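You operate a simulated robot arm through the tools that you are given. There is no shell and no other tool. Be economical: measure what you need, move in short steps, check, and stop when the job is done.

Carry out the task below with a simulated robot arm. There is one attempt and no reset: what you move stays moved.

TASK
Fetch the blue trainer from the dryer top and set it on the washer top. Then take the 4 W white-ended bulb from the dryer top and put it on the black rubber pad.

It is judged by the outcome, as a careful person would: the job done as asked, and still so three seconds after it is handed in. It fails if anything else is knocked over, pushed out of place, dropped, spilled or broken.

THE ROBOT
A 7-joint arm with a two-finger parallel gripper, fixed in place. Base frame: the origin is at the foot of the arm, x ahead of it, y to its left, z up; the work surface is at about z = 0. Lengths are in mm, angles in rad, forces in N, time in s.
With the tool pointing down near the work surface it reaches from about 240 to 620 mm from the base axis. Its first joint turns from -1.152 to 1.152 rad. Payload 2.6 kg.
Tool frame: the origin (TCP) lies between the finger pads and is the grasp point; the fingertips stand 30 mm ahead of it; z points along the fingers, y is the line along which they close. The gripper opens to 94 mm. The fingers are 28 mm wide and 10 mm thick; the gripper's body (50 by 96 mm) begins 55 mm behind the TCP.
Orientation is that of the tool frame in the base frame, as a unit quaternion [x, y, z, w]. With the fingers straight down and closing along the base's y, the tool's x points along the base's -x, its y along +y and its z along -z.

THE INTERFACE
- The arm moves only by the tool jog_arm. Its argument "deltas" is a list of rows, each a list of 3 entries, a list of its own where there are three numbers: the shift along the tool's x, y, z in mm, then the turn, a rotation vector about the tool's x, y, z in rad, then the opening in per cent of the stroke, from 0 (shut) to 100 (fully open). In form: [[[dx, dy, dz], [ax, ay, az], grip], ...]. A call has 1 to 20 rows; each row is the pose to reach, as a shift and turn from the pose commanded when the call began, along the tool's axes at that moment. A row lasts 0.2 s, in which the tool goes at most 50 mm and 0.15 rad; a call with a longer step from one row to the next is refused whole, and so is a gripper value outside its range. A pose out of reach is approached as far as the arm can. The call stops where the force on the tool passes 40 N (or 10 N more than at its start, if that is more) or the arm is blocked; 0.2 s more then pass. The fingers move at their own pace (about 72 mm/s each) and stop on an object; they squeeze with about 24 N. The grip force told is the motor's: it shows also when the fingers shut on nothing. Time passes only in rows, and 0.2 s behind the last, so rows that repeat a pose let the fingers close. It gives the time, the measured TCP pose, the force on the tool (base axes), the opening and the grip force at its end, in the units of the frame above (readings bear some noise).
- Cameras (640 x 400 px; columns grow to the right, rows downward): "scene" is fixed at [8, 431.9, 538.7]; the picture's right is [-0.93, -0.37, 0.00], its down [-0.30, 0.75, -0.60] and it looks along [0.22, -0.55, -0.80] (base axes); focal length 249 px, centre (320, 200). "wrist" rides on the gripper at [-37, 0, -58] in the tool frame; the picture's right is [0.00, -1.00, 0.00], its down [0.97, 0.00, -0.24] and it looks along [0.24, 0.00, 0.97] (tool axes); focal length 218 px, centre (320, 200).
- camera(camera): a new picture of that camera. No time passes.
- measure_at(camera, pixels): for up to 12 pixels [column, row] of the newest picture of that camera ("zoom" is the newest enlarged one), the place [x, y, z] in the base frame of the surface seen there, good to about 2 mm. No time passes.
- zoom(camera, box): a new picture of the part [left, top, right, bottom] of that camera's present view, enlarged. No time passes.
- sign_off(): hands the job in; it is judged then, once.

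Work in short steps. Measure before you move; look again where a grasp or a placing could have gone wrong, and mend it. You have 80 turns and 46 pictures in all, the two below and enlarged ones among them. Open the gripper and draw the arm clear of the work before you hand the job in, unless the task says otherwise; then end with one line.

The tools are called after "Emit:" as a command line: name --argument value ..., lists and objects as JSON in quotes. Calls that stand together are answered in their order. jog_arm: Moves the arm, as the interface text tells. Its arguments: {"type":"object","properties":{"deltas":{"type":"array"}},"required":["deltas"]} The other tools are called the same way: camera (camera) takes a picture; measure_at (camera, pixels) gives the place of the surface under pixels of a picture; zoom (camera, box) takes an enlarged picture of a part of a camera's view; sign_off () hands the job in.

At the start:

```text
time_s: 0.0
tool_pos: [368.8, 214.5, 287.5]
ee_rot: [0.0, 1.0, 0.0, 0.0]
wrist_force: [0.4, 0.1, 0.7]
gripper_width: 94.2
finger_force: 0.0
```

scene: 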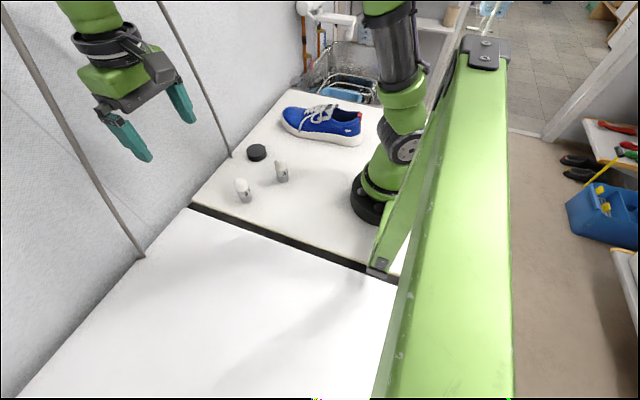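
wrist: 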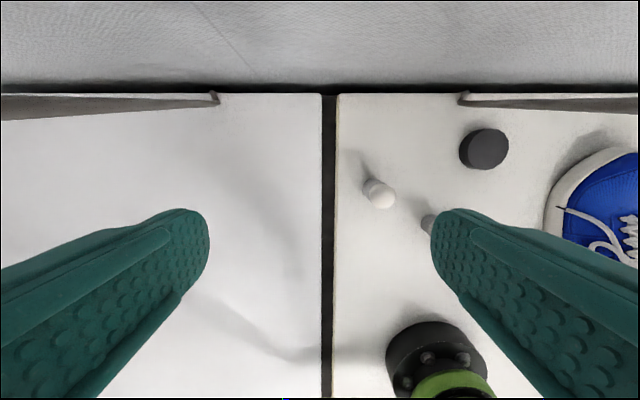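

The scene shows the blue shoe around (322,122), two bulbs at (243,190) and (282,171) and a black disc at (257,152). I'll enlarge these to tell the bulbs apart.

Emit:
zoom --camera "scene" --box '[220, 130, 316, 210]'

Emit:
zoom --camera "scene" --box '[260, 70, 400, 170]'

Emit:
measure_at --camera "scene" --pixels '[[257, 152], [243, 183], [245, 200], [281, 163], [282, 180], [290, 112], [325, 112], [358, 130], [340, 137], [300, 220], [200, 300], [222, 190]]'

```text
5.00 times, centred on (268, 170) of scene
```

zoom: 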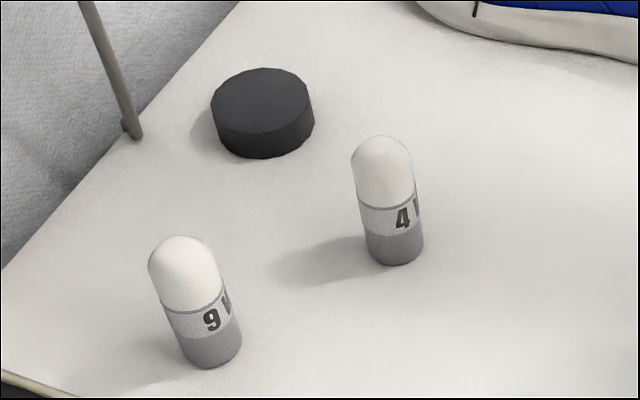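

```text
4.00 times, centred on (330, 120) of scene
```

zoom: 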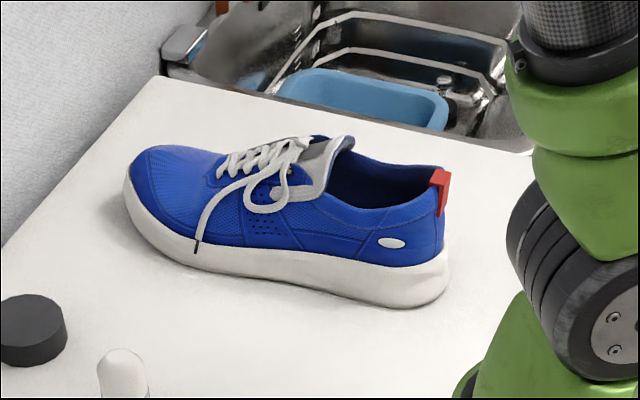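

```text
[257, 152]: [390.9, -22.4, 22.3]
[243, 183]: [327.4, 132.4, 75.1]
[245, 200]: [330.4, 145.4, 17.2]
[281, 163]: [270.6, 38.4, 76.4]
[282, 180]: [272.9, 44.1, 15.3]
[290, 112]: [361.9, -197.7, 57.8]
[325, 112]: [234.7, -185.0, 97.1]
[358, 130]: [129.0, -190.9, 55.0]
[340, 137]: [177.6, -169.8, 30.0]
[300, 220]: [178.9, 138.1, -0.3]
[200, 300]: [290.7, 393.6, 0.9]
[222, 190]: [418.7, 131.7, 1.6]
```

Bulb "4" is the one at (282,171), around (271,40) in base coordinates, and "9" must stay put. Now I measure the shoe on the last zoom, and the green beam at the right and the table edges.

Emit:
measure_at --camera "zoom" --pixels '[[127, 185], [165, 245], [250, 272], [340, 290], [440, 290], [448, 255], [440, 180], [350, 140], [310, 137], [230, 155], [160, 150], [380, 165]]'

Emit:
measure_at --camera "scene" --pixels '[[480, 80], [440, 300], [395, 230], [380, 267], [400, 145], [490, 50], [60, 380], [300, 380], [190, 207], [350, 268], [141, 250], [230, 155]]'

```text
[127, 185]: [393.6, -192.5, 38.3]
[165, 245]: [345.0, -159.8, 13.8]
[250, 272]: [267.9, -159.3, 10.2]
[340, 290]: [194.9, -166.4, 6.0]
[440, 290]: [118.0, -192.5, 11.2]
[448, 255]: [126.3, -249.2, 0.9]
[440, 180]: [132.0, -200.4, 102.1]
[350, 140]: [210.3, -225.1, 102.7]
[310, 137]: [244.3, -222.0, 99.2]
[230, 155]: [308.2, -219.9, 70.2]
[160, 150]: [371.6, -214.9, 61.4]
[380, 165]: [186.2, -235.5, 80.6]
```

```text
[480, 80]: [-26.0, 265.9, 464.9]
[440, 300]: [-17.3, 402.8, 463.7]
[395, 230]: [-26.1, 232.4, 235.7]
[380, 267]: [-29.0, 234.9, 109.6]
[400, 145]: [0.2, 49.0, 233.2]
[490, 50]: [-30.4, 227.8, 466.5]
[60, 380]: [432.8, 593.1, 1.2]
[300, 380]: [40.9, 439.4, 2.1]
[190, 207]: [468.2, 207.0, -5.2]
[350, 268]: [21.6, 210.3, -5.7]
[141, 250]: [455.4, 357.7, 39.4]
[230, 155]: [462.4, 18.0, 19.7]
```

The shoe lies along base x (x≈118–394) at y about -160…-250, about 100 tall. The bracket at x≈-25, y 230+ is behind the working area. I'll fly over to the shoe at the present height and look down.

Emit:
jog_arm --deltas '[[[8, -42, 0], [0, 0, 0], 100], [[16, -84, 0], [0, 0, 0], 100], [[24, -126, 0], [0, 0, 0], 100], [[32, -168, 0], [0, 0, 0], 100], [[40, -210, 0], [0, 0, 0], 100], [[48, -252, 0], [0, 0, 0], 100], [[56, -294, 0], [0, 0, 0], 100], [[64, -336, 0], [0, 0, 0], 100], [[72, -378, 0], [0, 0, 0], 100], [[80, -415, 0], [0, 0, 0], 100]]'

Emit:
camera --camera "wrist"

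Emit:
camera --camera "scene"

```text
time_s: 2.2
tool_pos: [291.6, -201.8, 288.8]
ee_rot: [0.0, 1.0, 0.0, 0.0]
wrist_force: [-0.6, 0.0, 1.2]
gripper_width: 93.9
finger_force: 0.0
```

```text
41 pictures are left
```

wrist: 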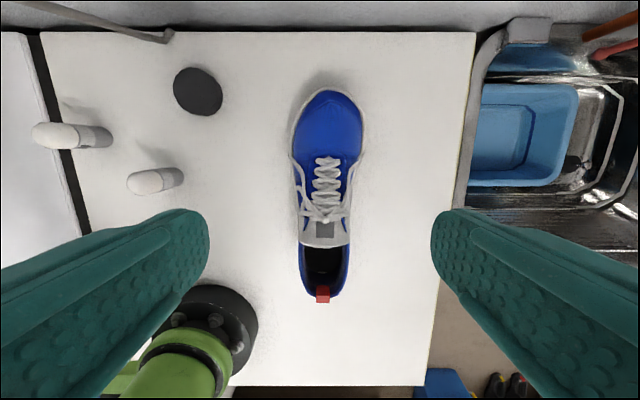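

```text
40 pictures are left
```

scene: 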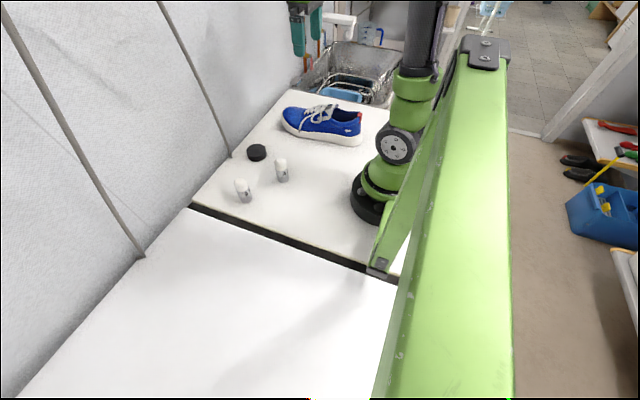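

Emit:
zoom --camera "wrist" --box '[250, 75, 400, 315]'

Emit:
measure_at --camera "wrist" --pixels '[[291, 150], [362, 150], [298, 190], [356, 190], [299, 220], [352, 220], [300, 250], [350, 250], [301, 275], [347, 275], [325, 93], [322, 297]]'

```text
1.67 times, centred on (325, 195) of wrist
```

zoom: 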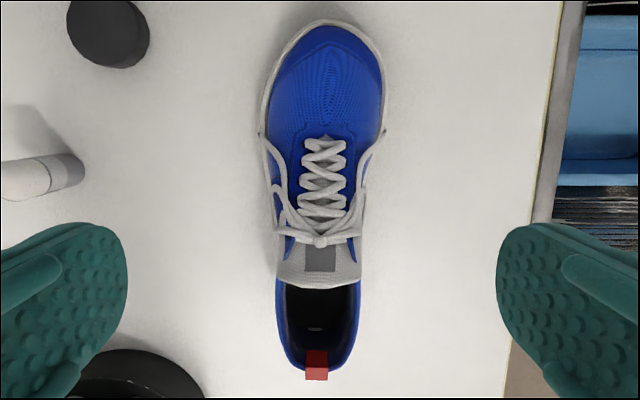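

```text
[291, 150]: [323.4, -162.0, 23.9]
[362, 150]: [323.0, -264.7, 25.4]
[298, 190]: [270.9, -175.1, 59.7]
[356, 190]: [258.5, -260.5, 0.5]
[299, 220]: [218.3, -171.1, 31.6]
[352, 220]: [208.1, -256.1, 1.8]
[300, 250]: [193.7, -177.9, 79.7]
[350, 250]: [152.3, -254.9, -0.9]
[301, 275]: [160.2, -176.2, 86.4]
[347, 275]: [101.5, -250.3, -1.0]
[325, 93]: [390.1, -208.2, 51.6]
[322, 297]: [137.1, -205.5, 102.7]
```

The shoe's upper at x≈240 spans y≈-174…-243 (centre about -208), with the sole slightly wider and the tongue top at z≈103. I'll come down to just above it, centred, and look again.

Emit:
jog_arm --deltas '[[[25, -3, 0], [0, 0, 0], 100], [[51, -6, 30], [0, 0, 0], 100], [[51, -6, 65], [0, 0, 0], 100], [[51, -6, 100], [0, 0, 0], 100], [[51, -6, 135], [0, 0, 0], 100]]'

Emit:
camera --camera "wrist"

Emit:
zoom --camera "scene" --box '[250, 50, 410, 150]'

```text
time_s: 3.4
tool_pos: [236.5, -207.2, 152.7]
ee_rot: [0.0, 1.0, 0.0, 0.0]
wrist_force: [-0.4, -0.5, -0.7]
gripper_width: 94.1
finger_force: 0.1
```

```text
38 pictures are left
```

wrist: 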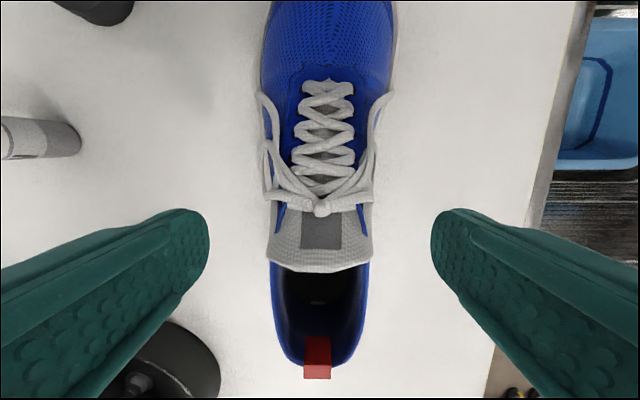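

```text
4.00 times, centred on (330, 100) of scene
```

zoom: 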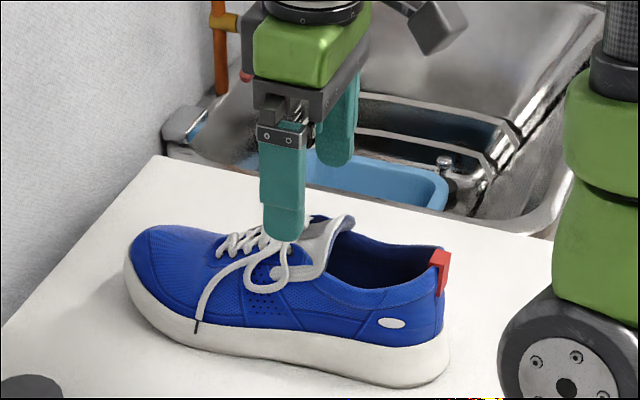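

The shoe is centred between the fingers (columns 268–373, gripper centre 320). I go down to TCP z≈68, keeping the fingertips above the sole flare and the body clear of the tongue.

Emit:
jog_arm --deltas '[[[0, 0, 25], [0, 0, 0], 100], [[0, 0, 45], [0, 0, 0], 100], [[0, 0, 65], [0, 0, 0], 100], [[0, 0, 85], [0, 0, 0], 100]]'

Emit:
zoom --camera "scene" --box '[250, 50, 410, 150]'

Emit:
camera --camera "wrist"

```text
time_s: 4.4
tool_pos: [237.4, -208.6, 67.3]
ee_rot: [0.0, 1.0, 0.0, 0.0]
wrist_force: [-0.2, 0.7, 0.2]
gripper_width: 94.0
finger_force: 0.2
```

```text
4.00 times, centred on (330, 100) of scene
```

zoom: 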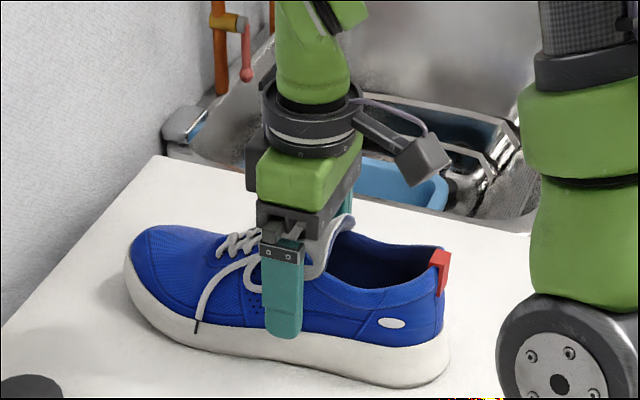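

```text
35 pictures are left
```

wrist: 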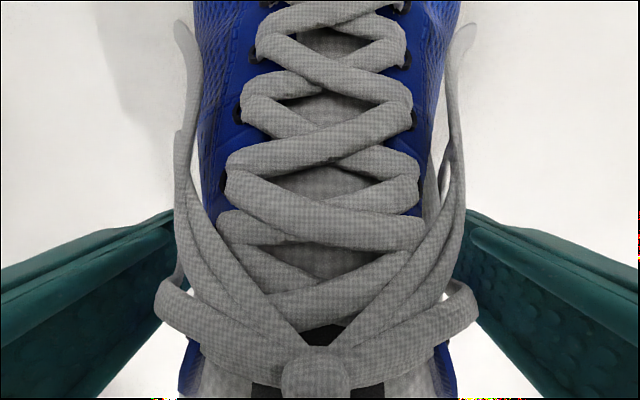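

The fingers straddle the upper with no contact. Close the grip.

Emit:
jog_arm --deltas '[[[0, 0, 0], [0, 0, 0], 75], [[0, 0, 0], [0, 0, 0], 50], [[0, 0, 0], [0, 0, 0], 30], [[0, 0, 0], [0, 0, 0], 30], [[0, 0, 0], [0, 0, 0], 30]]'

```text
time_s: 5.6
tool_pos: [236.8, -209.2, 67.1]
ee_rot: [0.0, 1.0, 0.0, 0.0]
wrist_force: [-1.0, 2.3, 2.0]
gripper_width: 70.1
finger_force: 24.1
```

The fingers hold at 70 mm with 24 N. Lift a little and check.

Emit:
jog_arm --deltas '[[[0, 0, -10], [0, 0, 0], 30], [[0, 0, -20], [0, 0, 0], 30], [[0, 0, -30], [0, 0, 0], 30], [[0, 0, -40], [0, 0, 0], 30]]'

Emit:
zoom --camera "scene" --box '[250, 50, 410, 150]'

```text
time_s: 6.6
tool_pos: [238.1, -207.3, 108.7]
ee_rot: [0.0, 1.0, 0.0, 0.0]
wrist_force: [-0.8, 0.1, -2.9]
gripper_width: 70.0
finger_force: 23.9
```

```text
4.00 times, centred on (330, 100) of scene
```

zoom: 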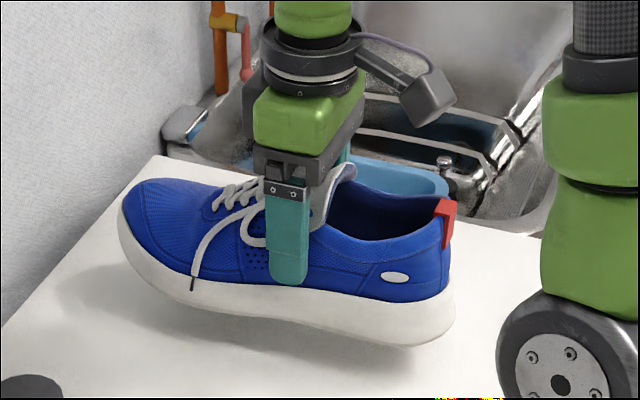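

The shoe is hanging level and secure. Lift further (sole ≈ 145 mm, above the 80 mm bulbs), shift to x≈285 so that toe and heel clear wall and base, then carry towards y.

Emit:
jog_arm --deltas '[[[0, 0, -30], [0, 0, 0], 30], [[-5, 0, -60], [0, 0, 0], 30], [[-15, 0, -90], [0, 0, 0], 30], [[-30, 10, -110], [0, 0, 0], 30], [[-40, 30, -110], [0, 0, 0], 30], [[-45, 60, -110], [0, 0, 0], 30], [[-45, 90, -110], [0, 0, 0], 30], [[-45, 120, -110], [0, 0, 0], 30]]'

Emit:
camera --camera "scene"

```text
time_s: 8.4
tool_pos: [281.3, -86.3, 219.2]
ee_rot: [0.001, 1.0, 0.0, 0.0]
wrist_force: [-0.8, 0.0, -2.8]
gripper_width: 69.6
finger_force: 23.8
```

```text
33 pictures are left
```

scene: 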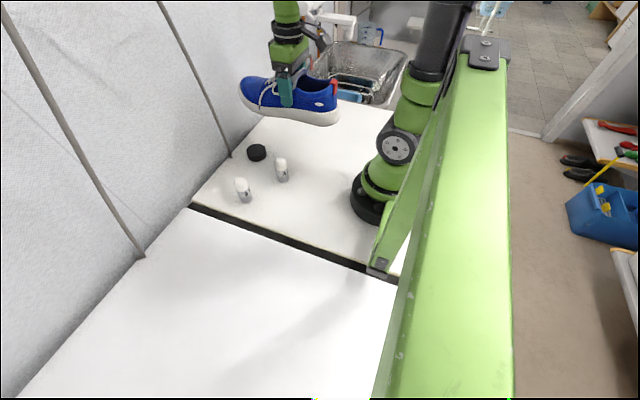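

The carry is clear. Continue in +y to y≈150, then look.

Emit:
jog_arm --deltas '[[[0, 30, 0], [0, 0, 0], 30], [[0, 65, 0], [0, 0, 0], 30], [[0, 100, 0], [0, 0, 0], 30], [[0, 135, 0], [0, 0, 0], 30], [[0, 170, 0], [0, 0, 0], 30], [[0, 205, 0], [0, 0, 0], 30], [[0, 235, 0], [0, 0, 0], 30]]'

Emit:
camera --camera "scene"

```text
time_s: 10.0
tool_pos: [282.4, 146.4, 216.8]
ee_rot: [0.0, 1.0, 0.001, -0.001]
wrist_force: [-0.7, -0.8, -3.4]
gripper_width: 69.5
finger_force: 24.4
```

```text
32 pictures are left
```

scene: 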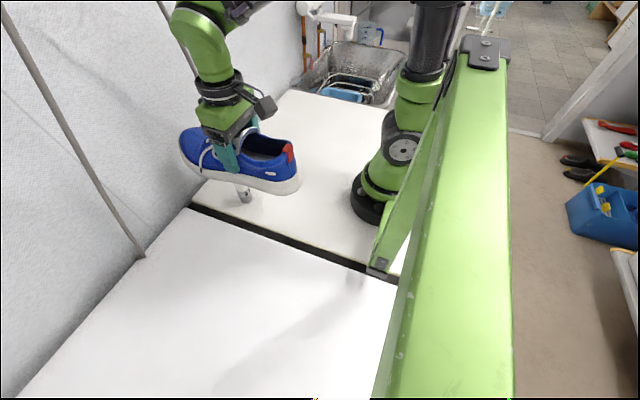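

All fine. Continue to (275, 312) over the washer and come down to about 35 mm above it.

Emit:
jog_arm --deltas '[[[0, 35, 0], [0, 0, 0], 30], [[3, 70, 0], [0, 0, 0], 30], [[7, 105, 0], [0, 0, 0], 30], [[7, 140, 0], [0, 0, 0], 30], [[7, 166, 0], [0, 0, 0], 30], [[7, 166, 35], [0, 0, 0], 30], [[7, 166, 70], [0, 0, 0], 30], [[7, 166, 105], [0, 0, 0], 30], [[7, 166, 115], [0, 0, 0], 30]]'

Emit:
camera --camera "scene"

```text
time_s: 12.0
tool_pos: [275.0, 313.4, 100.8]
ee_rot: [0.001, 1.0, 0.001, 0.0]
wrist_force: [-0.1, 0.1, -2.9]
gripper_width: 69.6
finger_force: 24.2
```

```text
31 pictures are left
```

scene: 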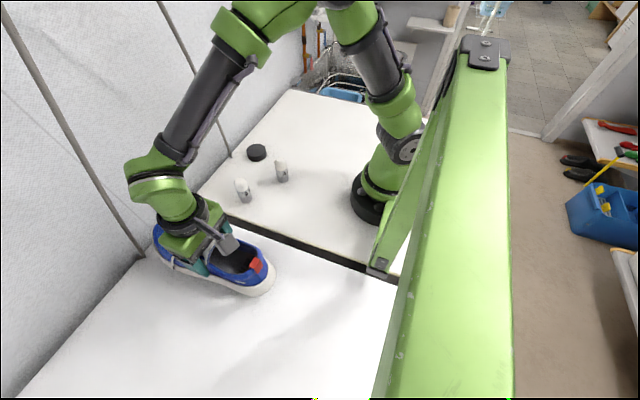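

The shoe hangs over the washer, all within its top. Lower gently to the grasp height (z≈68).

Emit:
jog_arm --deltas '[[[0, 0, 8], [0, 0, 0], 30], [[0, 0, 16], [0, 0, 0], 30], [[0, 0, 22], [0, 0, 0], 30], [[0, 0, 27], [0, 0, 0], 30], [[0, 0, 30], [0, 0, 0], 30], [[0, 0, 32], [0, 0, 0], 30], [[0, 0, 32], [0, 0, 0], 30]]'

Emit:
zoom --camera "scene" --box '[120, 170, 312, 320]'

```text
time_s: 13.6
tool_pos: [275.7, 314.4, 69.8]
ee_rot: [-0.001, 1.0, 0.0, 0.0]
wrist_force: [-0.4, 0.3, -3.0]
gripper_width: 69.4
finger_force: 24.4
```

```text
2.67 times, centred on (216, 245) of scene
```

zoom: 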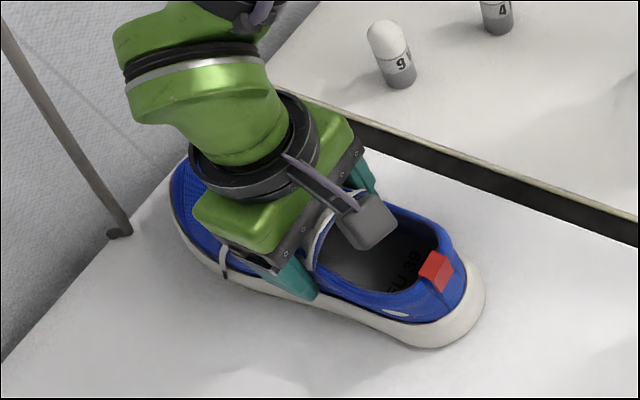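

The force still shows the shoe hanging (-3 N), so I lower a few mm more, stopping as the force changes.

Emit:
jog_arm --deltas '[[[0, 0, 1], [0, 0, 0], 30], [[0, 0, 2], [0, 0, 0], 30], [[0, 0, 2.5], [0, 0, 0], 30]]'

```text
time_s: 14.4
tool_pos: [276.7, 313.3, 68.4]
ee_rot: [0.0, 1.0, 0.001, 0.0]
wrist_force: [-6.3, -3.9, 9.4]
gripper_width: 69.4
finger_force: 24.2
```

Contact is made (+9 N). Open the fingers.

Emit:
jog_arm --deltas '[[[0, 0, 0], [0, 0, 0], 80], [[0, 0, 0], [0, 0, 0], 100], [[0, 0, 0], [0, 0, 0], 100]]'

Emit:
camera --camera "wrist"

```text
time_s: 15.2
tool_pos: [276.3, 312.5, 67.9]
ee_rot: [0.0, 1.0, 0.0, -0.001]
wrist_force: [-0.1, 0.8, -0.2]
gripper_width: 94.0
finger_force: 0.1
```

```text
29 pictures are left
```

wrist: 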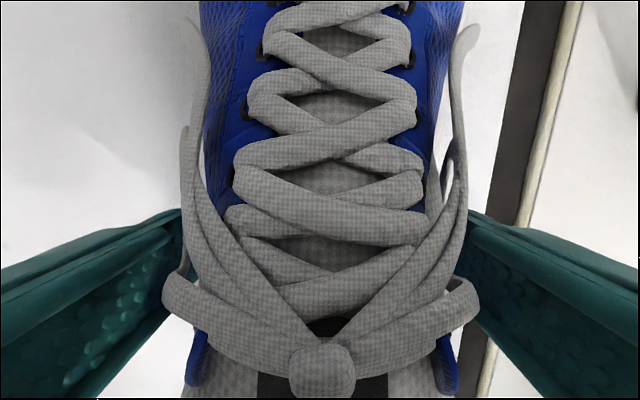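

The shoe is free of both fingers and the force is nil. Rise straight up.

Emit:
jog_arm --deltas '[[[0, 0, -10], [0, 0, 0], 100], [[0, 0, -30], [0, 0, 0], 100], [[0, 0, -60], [0, 0, 0], 100], [[0, 0, -100], [0, 0, 0], 100], [[0, 0, -140], [0, 0, 0], 100], [[0, 0, -180], [0, 0, 0], 100]]'

Emit:
camera --camera "scene"

```text
time_s: 16.6
tool_pos: [275.8, 312.6, 246.9]
ee_rot: [0.0, 1.0, 0.0, 0.0]
wrist_force: [0.1, -0.5, -0.9]
gripper_width: 94.2
finger_force: 0.0
```

```text
28 pictures are left
```

scene: 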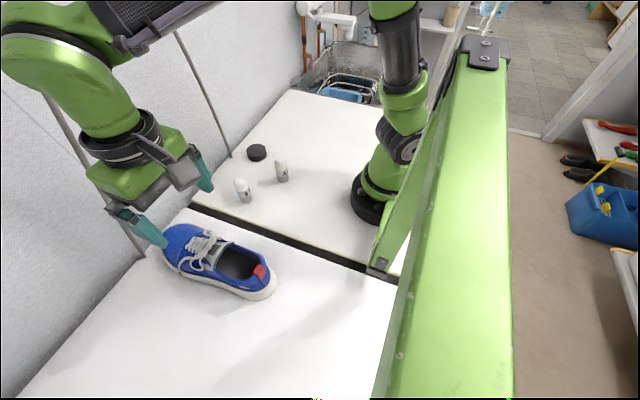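

The shoe stands upright on the washer. Now fly to above the 4 W bulb.

Emit:
jog_arm --deltas '[[[0, -40, 0], [0, 0, 0], 100], [[0, -80, 0], [0, 0, 0], 100], [[0, -120, 0], [0, 0, 0], 100], [[0, -160, 0], [0, 0, 0], 100], [[0, -200, 0], [0, 0, 0], 100], [[0, -240, 0], [0, 0, 0], 100], [[0, -272, 0], [0, 0, 0], 100]]'

Emit:
camera --camera "wrist"

```text
time_s: 18.2
tool_pos: [275.5, 40.2, 248.5]
ee_rot: [-0.001, 1.0, 0.0, 0.0]
wrist_force: [-0.6, 0.1, -0.2]
gripper_width: 93.8
finger_force: 0.1
```

```text
27 pictures are left
```

wrist: 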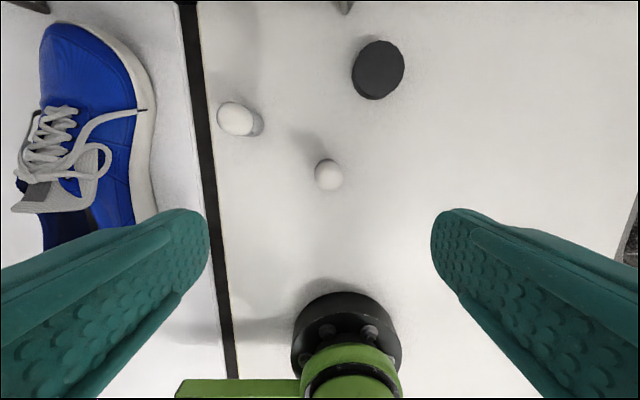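

Emit:
measure_at --camera "wrist" --pixels '[[328, 172], [315, 175], [341, 175], [328, 160], [328, 188], [378, 66], [353, 70], [403, 66], [378, 42], [378, 96], [231, 112], [382, 99]]'

Emit:
measure_at --camera "scene" --pixels '[[281, 159], [281, 170], [282, 181], [250, 148], [264, 152], [257, 146], [257, 157]]'

```text
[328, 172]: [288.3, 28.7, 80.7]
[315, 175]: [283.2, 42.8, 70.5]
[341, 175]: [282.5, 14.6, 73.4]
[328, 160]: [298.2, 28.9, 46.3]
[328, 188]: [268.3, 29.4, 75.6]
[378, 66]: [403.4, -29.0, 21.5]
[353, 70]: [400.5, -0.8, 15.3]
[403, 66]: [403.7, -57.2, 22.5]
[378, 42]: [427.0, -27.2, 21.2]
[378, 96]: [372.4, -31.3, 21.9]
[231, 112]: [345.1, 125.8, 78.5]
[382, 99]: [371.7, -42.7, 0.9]
```

```text
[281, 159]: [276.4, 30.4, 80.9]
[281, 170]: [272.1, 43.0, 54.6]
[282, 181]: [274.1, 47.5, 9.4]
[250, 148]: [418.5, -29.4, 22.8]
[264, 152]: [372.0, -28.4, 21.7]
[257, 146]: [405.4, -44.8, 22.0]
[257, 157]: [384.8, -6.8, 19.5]
```

The bulb's centre is at about (283, 29), diameter ~30, top z≈81; the pad's centre is at about (400, -29), radius ~28, top z≈22. Line up over the bulb and come down to tips above it, then check.

Emit:
jog_arm --deltas '[[[-7.5, -11, 20], [0, 0, 0], 80], [[-7.5, -11, 55], [0, 0, 0], 80], [[-7.5, -11, 90], [0, 0, 0], 80], [[-7.5, -11, 115], [0, 0, 0], 80], [[-7.5, -11, 125], [0, 0, 0], 80]]'

Emit:
camera --camera "wrist"

Emit:
zoom --camera "scene" --box '[220, 110, 348, 210]'

```text
time_s: 19.4
tool_pos: [284.1, 30.4, 122.9]
ee_rot: [0.0, 1.0, 0.0, 0.0]
wrist_force: [-0.4, -1.0, 0.3]
gripper_width: 75.0
finger_force: 0.1
```

```text
26 pictures are left
```

wrist: 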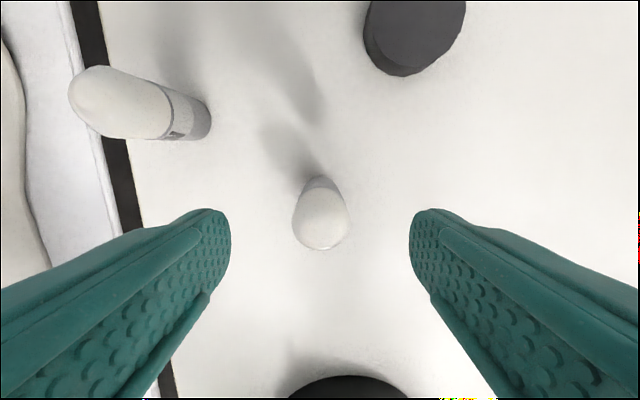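

```text
4.00 times, centred on (284, 160) of scene
```

zoom: 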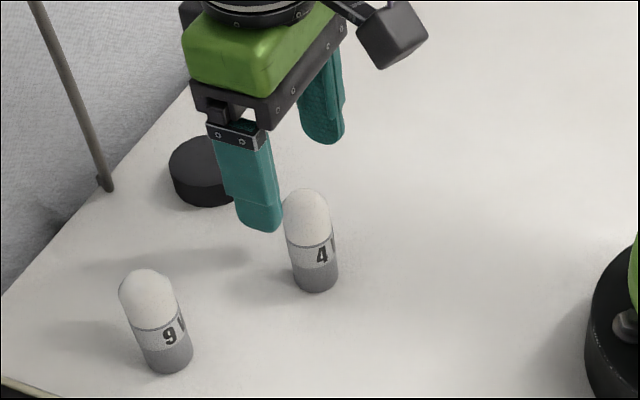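

The bulb sits centrally between the fingers (column 321). I check its axis with this closer view before going down.

Emit:
measure_at --camera "wrist" --pixels '[[294, 225], [348, 225], [320, 225], [320, 248], [320, 195], [304, 188], [340, 188], [322, 178]]'

```text
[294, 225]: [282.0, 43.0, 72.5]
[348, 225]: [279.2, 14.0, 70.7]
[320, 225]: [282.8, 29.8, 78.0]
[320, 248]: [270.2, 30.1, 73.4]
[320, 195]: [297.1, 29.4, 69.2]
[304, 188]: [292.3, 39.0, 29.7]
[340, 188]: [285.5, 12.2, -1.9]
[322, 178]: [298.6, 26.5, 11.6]
```

The axis is at (283, 29), matching the TCP. Descend to z≈46, then close.

Emit:
jog_arm --deltas '[[[0, -1, 20], [0, 0, 0], 80], [[0, -1, 40], [0, 0, 0], 80], [[0, -1, 60], [0, 0, 0], 80], [[0, -1, 77], [0, 0, 0], 80], [[0, -1, 77], [0, 0, 0], 60], [[0, -1, 77], [0, 0, 0], 45], [[0, -1, 77], [0, 0, 0], 35], [[0, -1, 77], [0, 0, 0], 25], [[0, -1, 77], [0, 0, 0], 15], [[0, -1, 77], [0, 0, 0], 15]]'

Emit:
zoom --camera "scene" --box '[220, 110, 348, 210]'

```text
time_s: 21.6
tool_pos: [284.1, 29.2, 46.3]
ee_rot: [0.0, 1.0, 0.0, 0.0]
wrist_force: [0.2, -0.6, 0.6]
gripper_width: 31.7
finger_force: 24.0
```

```text
4.00 times, centred on (284, 160) of scene
```

zoom: 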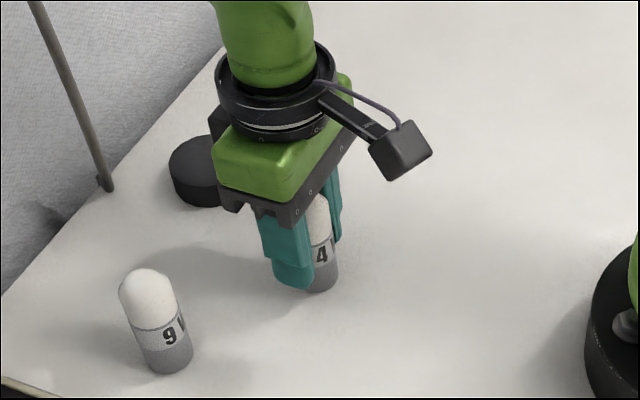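

The bulb is held (31.7 mm, 24 N). Lift 75 mm and carry above the pad.

Emit:
jog_arm --deltas '[[[0, 0, -12], [0, 0, 0], 15], [[0, 0, -35], [0, 0, 0], 15], [[0, 0, -65], [0, 0, 0], 15], [[-15, -8, -75], [0, 0, 0], 15], [[-40, -20, -75], [0, 0, 0], 15], [[-70, -35, -75], [0, 0, 0], 15], [[-100, -50, -75], [0, 0, 0], 15], [[-117, -58, -75], [0, 0, 0], 15], [[-117, -58, -75], [0, 0, 0], 15]]'

Emit:
zoom --camera "scene" --box '[200, 90, 328, 190]'

Emit:
camera --camera "wrist"

```text
time_s: 23.6
tool_pos: [398.2, -29.1, 122.0]
ee_rot: [0.0, 1.0, 0.0, 0.0]
wrist_force: [0.1, 0.6, -0.2]
gripper_width: 31.8
finger_force: 24.0
```

```text
4.00 times, centred on (264, 140) of scene
```

zoom: 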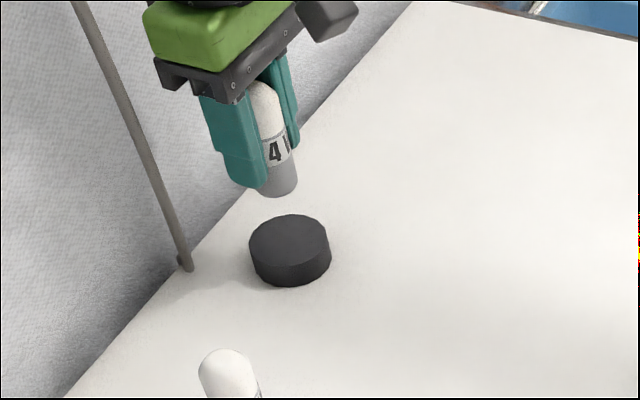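

```text
22 pictures are left
```

wrist: 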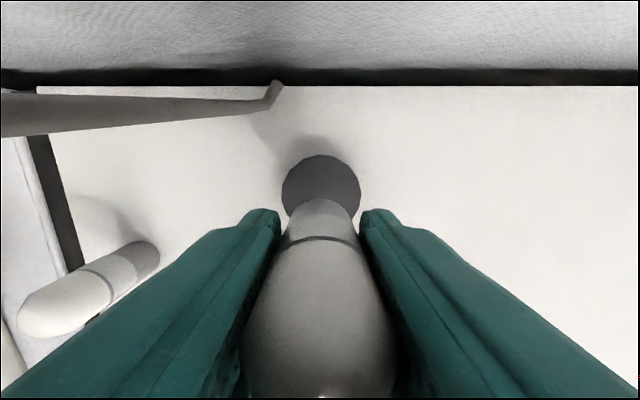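

Emit:
measure_at --camera "wrist" --pixels '[[284, 187], [359, 187], [320, 158], [300, 164], [341, 163], [272, 95]]'

Emit:
measure_at --camera "zoom" --pixels '[[252, 240], [326, 238], [288, 217], [290, 260], [289, 240], [262, 193], [297, 188], [280, 196]]'

```text
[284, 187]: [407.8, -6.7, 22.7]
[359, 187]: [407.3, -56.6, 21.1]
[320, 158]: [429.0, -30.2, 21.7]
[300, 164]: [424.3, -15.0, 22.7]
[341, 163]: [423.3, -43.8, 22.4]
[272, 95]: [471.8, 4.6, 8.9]
```

```text
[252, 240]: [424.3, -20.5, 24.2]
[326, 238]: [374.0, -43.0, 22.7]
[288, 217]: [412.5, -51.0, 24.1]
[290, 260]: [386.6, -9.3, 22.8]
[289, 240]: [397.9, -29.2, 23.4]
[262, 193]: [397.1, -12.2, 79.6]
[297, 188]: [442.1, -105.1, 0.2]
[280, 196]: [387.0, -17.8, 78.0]
```

The pad's centre is at (401, -30), top z≈22.5, and the bulb's foot is at z≈76. I lower 48 mm with a small +2 mm x correction, then creep.

Emit:
jog_arm --deltas '[[[-2, -1, 15], [0, 0, 0], 15], [[-2, -1, 30], [0, 0, 0], 15], [[-2, -1, 42], [0, 0, 0], 15], [[-2, -1, 48], [0, 0, 0], 15], [[-2, -1, 48], [0, 0, 0], 15]]'

Emit:
zoom --camera "scene" --box '[224, 115, 288, 165]'

```text
time_s: 24.8
tool_pos: [402.6, -29.9, 73.1]
ee_rot: [0.0, 1.0, 0.0, 0.001]
wrist_force: [0.5, -0.5, -1.0]
gripper_width: 31.7
finger_force: 24.0
```

```text
8.00 times, centred on (256, 140) of scene
```

zoom: 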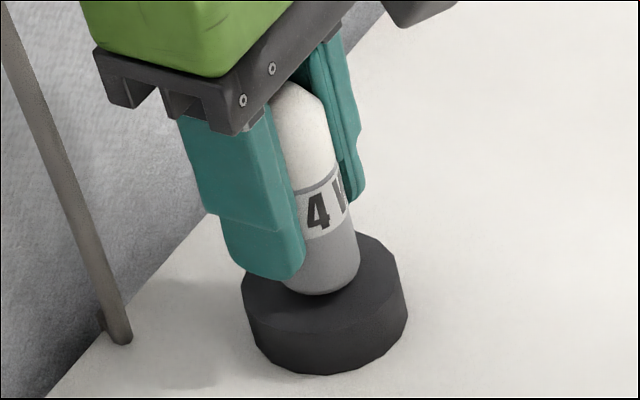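

The bulb is centred just above the pad. Creep down until the force shows contact.

Emit:
jog_arm --deltas '[[[0, 0, 1.5], [0, 0, 0], 15], [[0, 0, 3], [0, 0, 0], 15], [[0, 0, 3.5], [0, 0, 0], 15]]'

```text
time_s: 25.6
tool_pos: [402.6, -30.1, 68.8]
ee_rot: [0.0, 1.0, 0.0, 0.0]
wrist_force: [-0.7, -0.1, -0.9]
gripper_width: 31.7
finger_force: 24.4
```

Emit:
jog_arm --deltas '[[[0, 0, 0.7], [0, 0, 0], 15], [[0, 0, 1.3], [0, 0, 0], 15]]'

```text
time_s: 26.2
tool_pos: [401.7, -28.7, 68.7]
ee_rot: [-0.001, 1.0, 0.0, 0.0]
wrist_force: [-0.4, -0.7, -0.2]
gripper_width: 31.7
finger_force: 23.7
```

No clear contact force yet; another mm or so.

Emit:
jog_arm --deltas '[[[0, 0, 0.7], [0, 0, 0], 15], [[0, 0, 1.2], [0, 0, 0], 15]]'

```text
time_s: 26.8
tool_pos: [403.8, -29.4, 67.3]
ee_rot: [0.001, 1.0, 0.0, 0.001]
wrist_force: [-2.5, -0.6, 10.7]
gripper_width: 31.5
finger_force: 24.0
```

Contact (+10.7 N). Open the fingers gently.

Emit:
jog_arm --deltas '[[[0, 0, -0.5], [0, 0, 0], 40], [[0, 0, -0.5], [0, 0, 0], 60], [[0, 0, -0.5], [0, 0, 0], 75], [[0, 0, -0.5], [0, 0, 0], 75]]'

Emit:
zoom --camera "scene" --box '[224, 115, 288, 165]'

```text
time_s: 27.8
tool_pos: [401.9, -29.7, 67.9]
ee_rot: [0.0, 1.0, 0.0, -0.001]
wrist_force: [-0.6, 0.7, 0.0]
gripper_width: 70.9
finger_force: 0.1
```

```text
8.00 times, centred on (256, 140) of scene
```

zoom: 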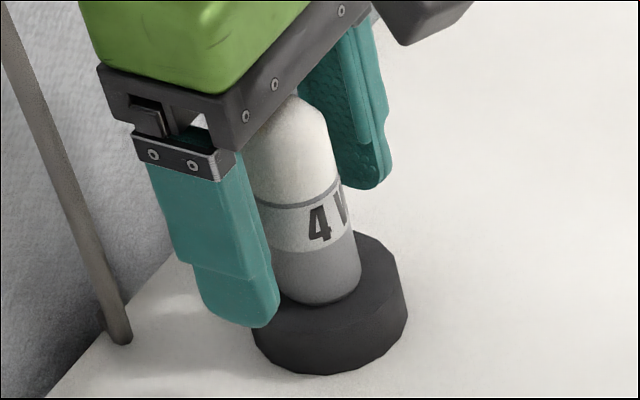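

The bulb stands on the pad, free of both fingers. Rise straight up, then draw back a little and check.

Emit:
jog_arm --deltas '[[[0, 0, -10], [0, 0, 0], 75], [[0, 0, -30], [0, 0, 0], 75], [[0, 0, -60], [0, 0, 0], 75], [[0, 0, -100], [0, 0, 0], 75], [[0, 0, -140], [0, 0, 0], 75], [[0, 0, -180], [0, 0, 0], 75], [[30, -30, -190], [0, 0, 0], 75], [[60, -70, -190], [0, 0, 0], 75], [[70, -110, -190], [0, 0, 0], 75], [[70, -110, -190], [0, 0, 0], 75]]'

Emit:
camera --camera "scene"

Emit:
zoom --camera "scene" --box '[220, 115, 316, 210]'

```text
time_s: 30.0
tool_pos: [332.3, -141.0, 258.4]
ee_rot: [-0.001, 1.0, 0.0, 0.0]
wrist_force: [0.0, -0.1, 0.7]
gripper_width: 70.5
finger_force: 0.1
```

```text
19 pictures are left
```

scene: 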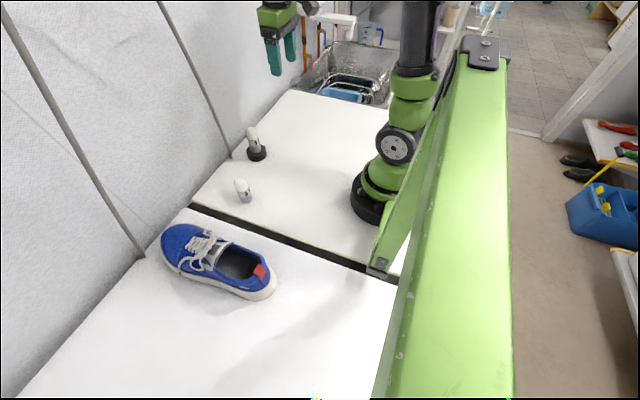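

```text
4.21 times, centred on (268, 162) of scene
```

zoom: 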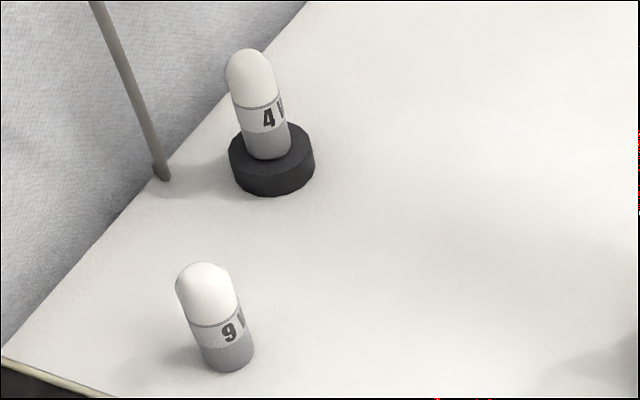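

The shoe stands on the washer, the 4 W bulb stands upright on the pad, the 9 W bulb is unmoved, and the arm is clear with the gripper open. Handing in.

Emit:
sign_off

```text
The job is handed in.
```

The blue trainer is on the washer top and the 4 W bulb stands upright on the black rubber pad; nothing else was disturbed.
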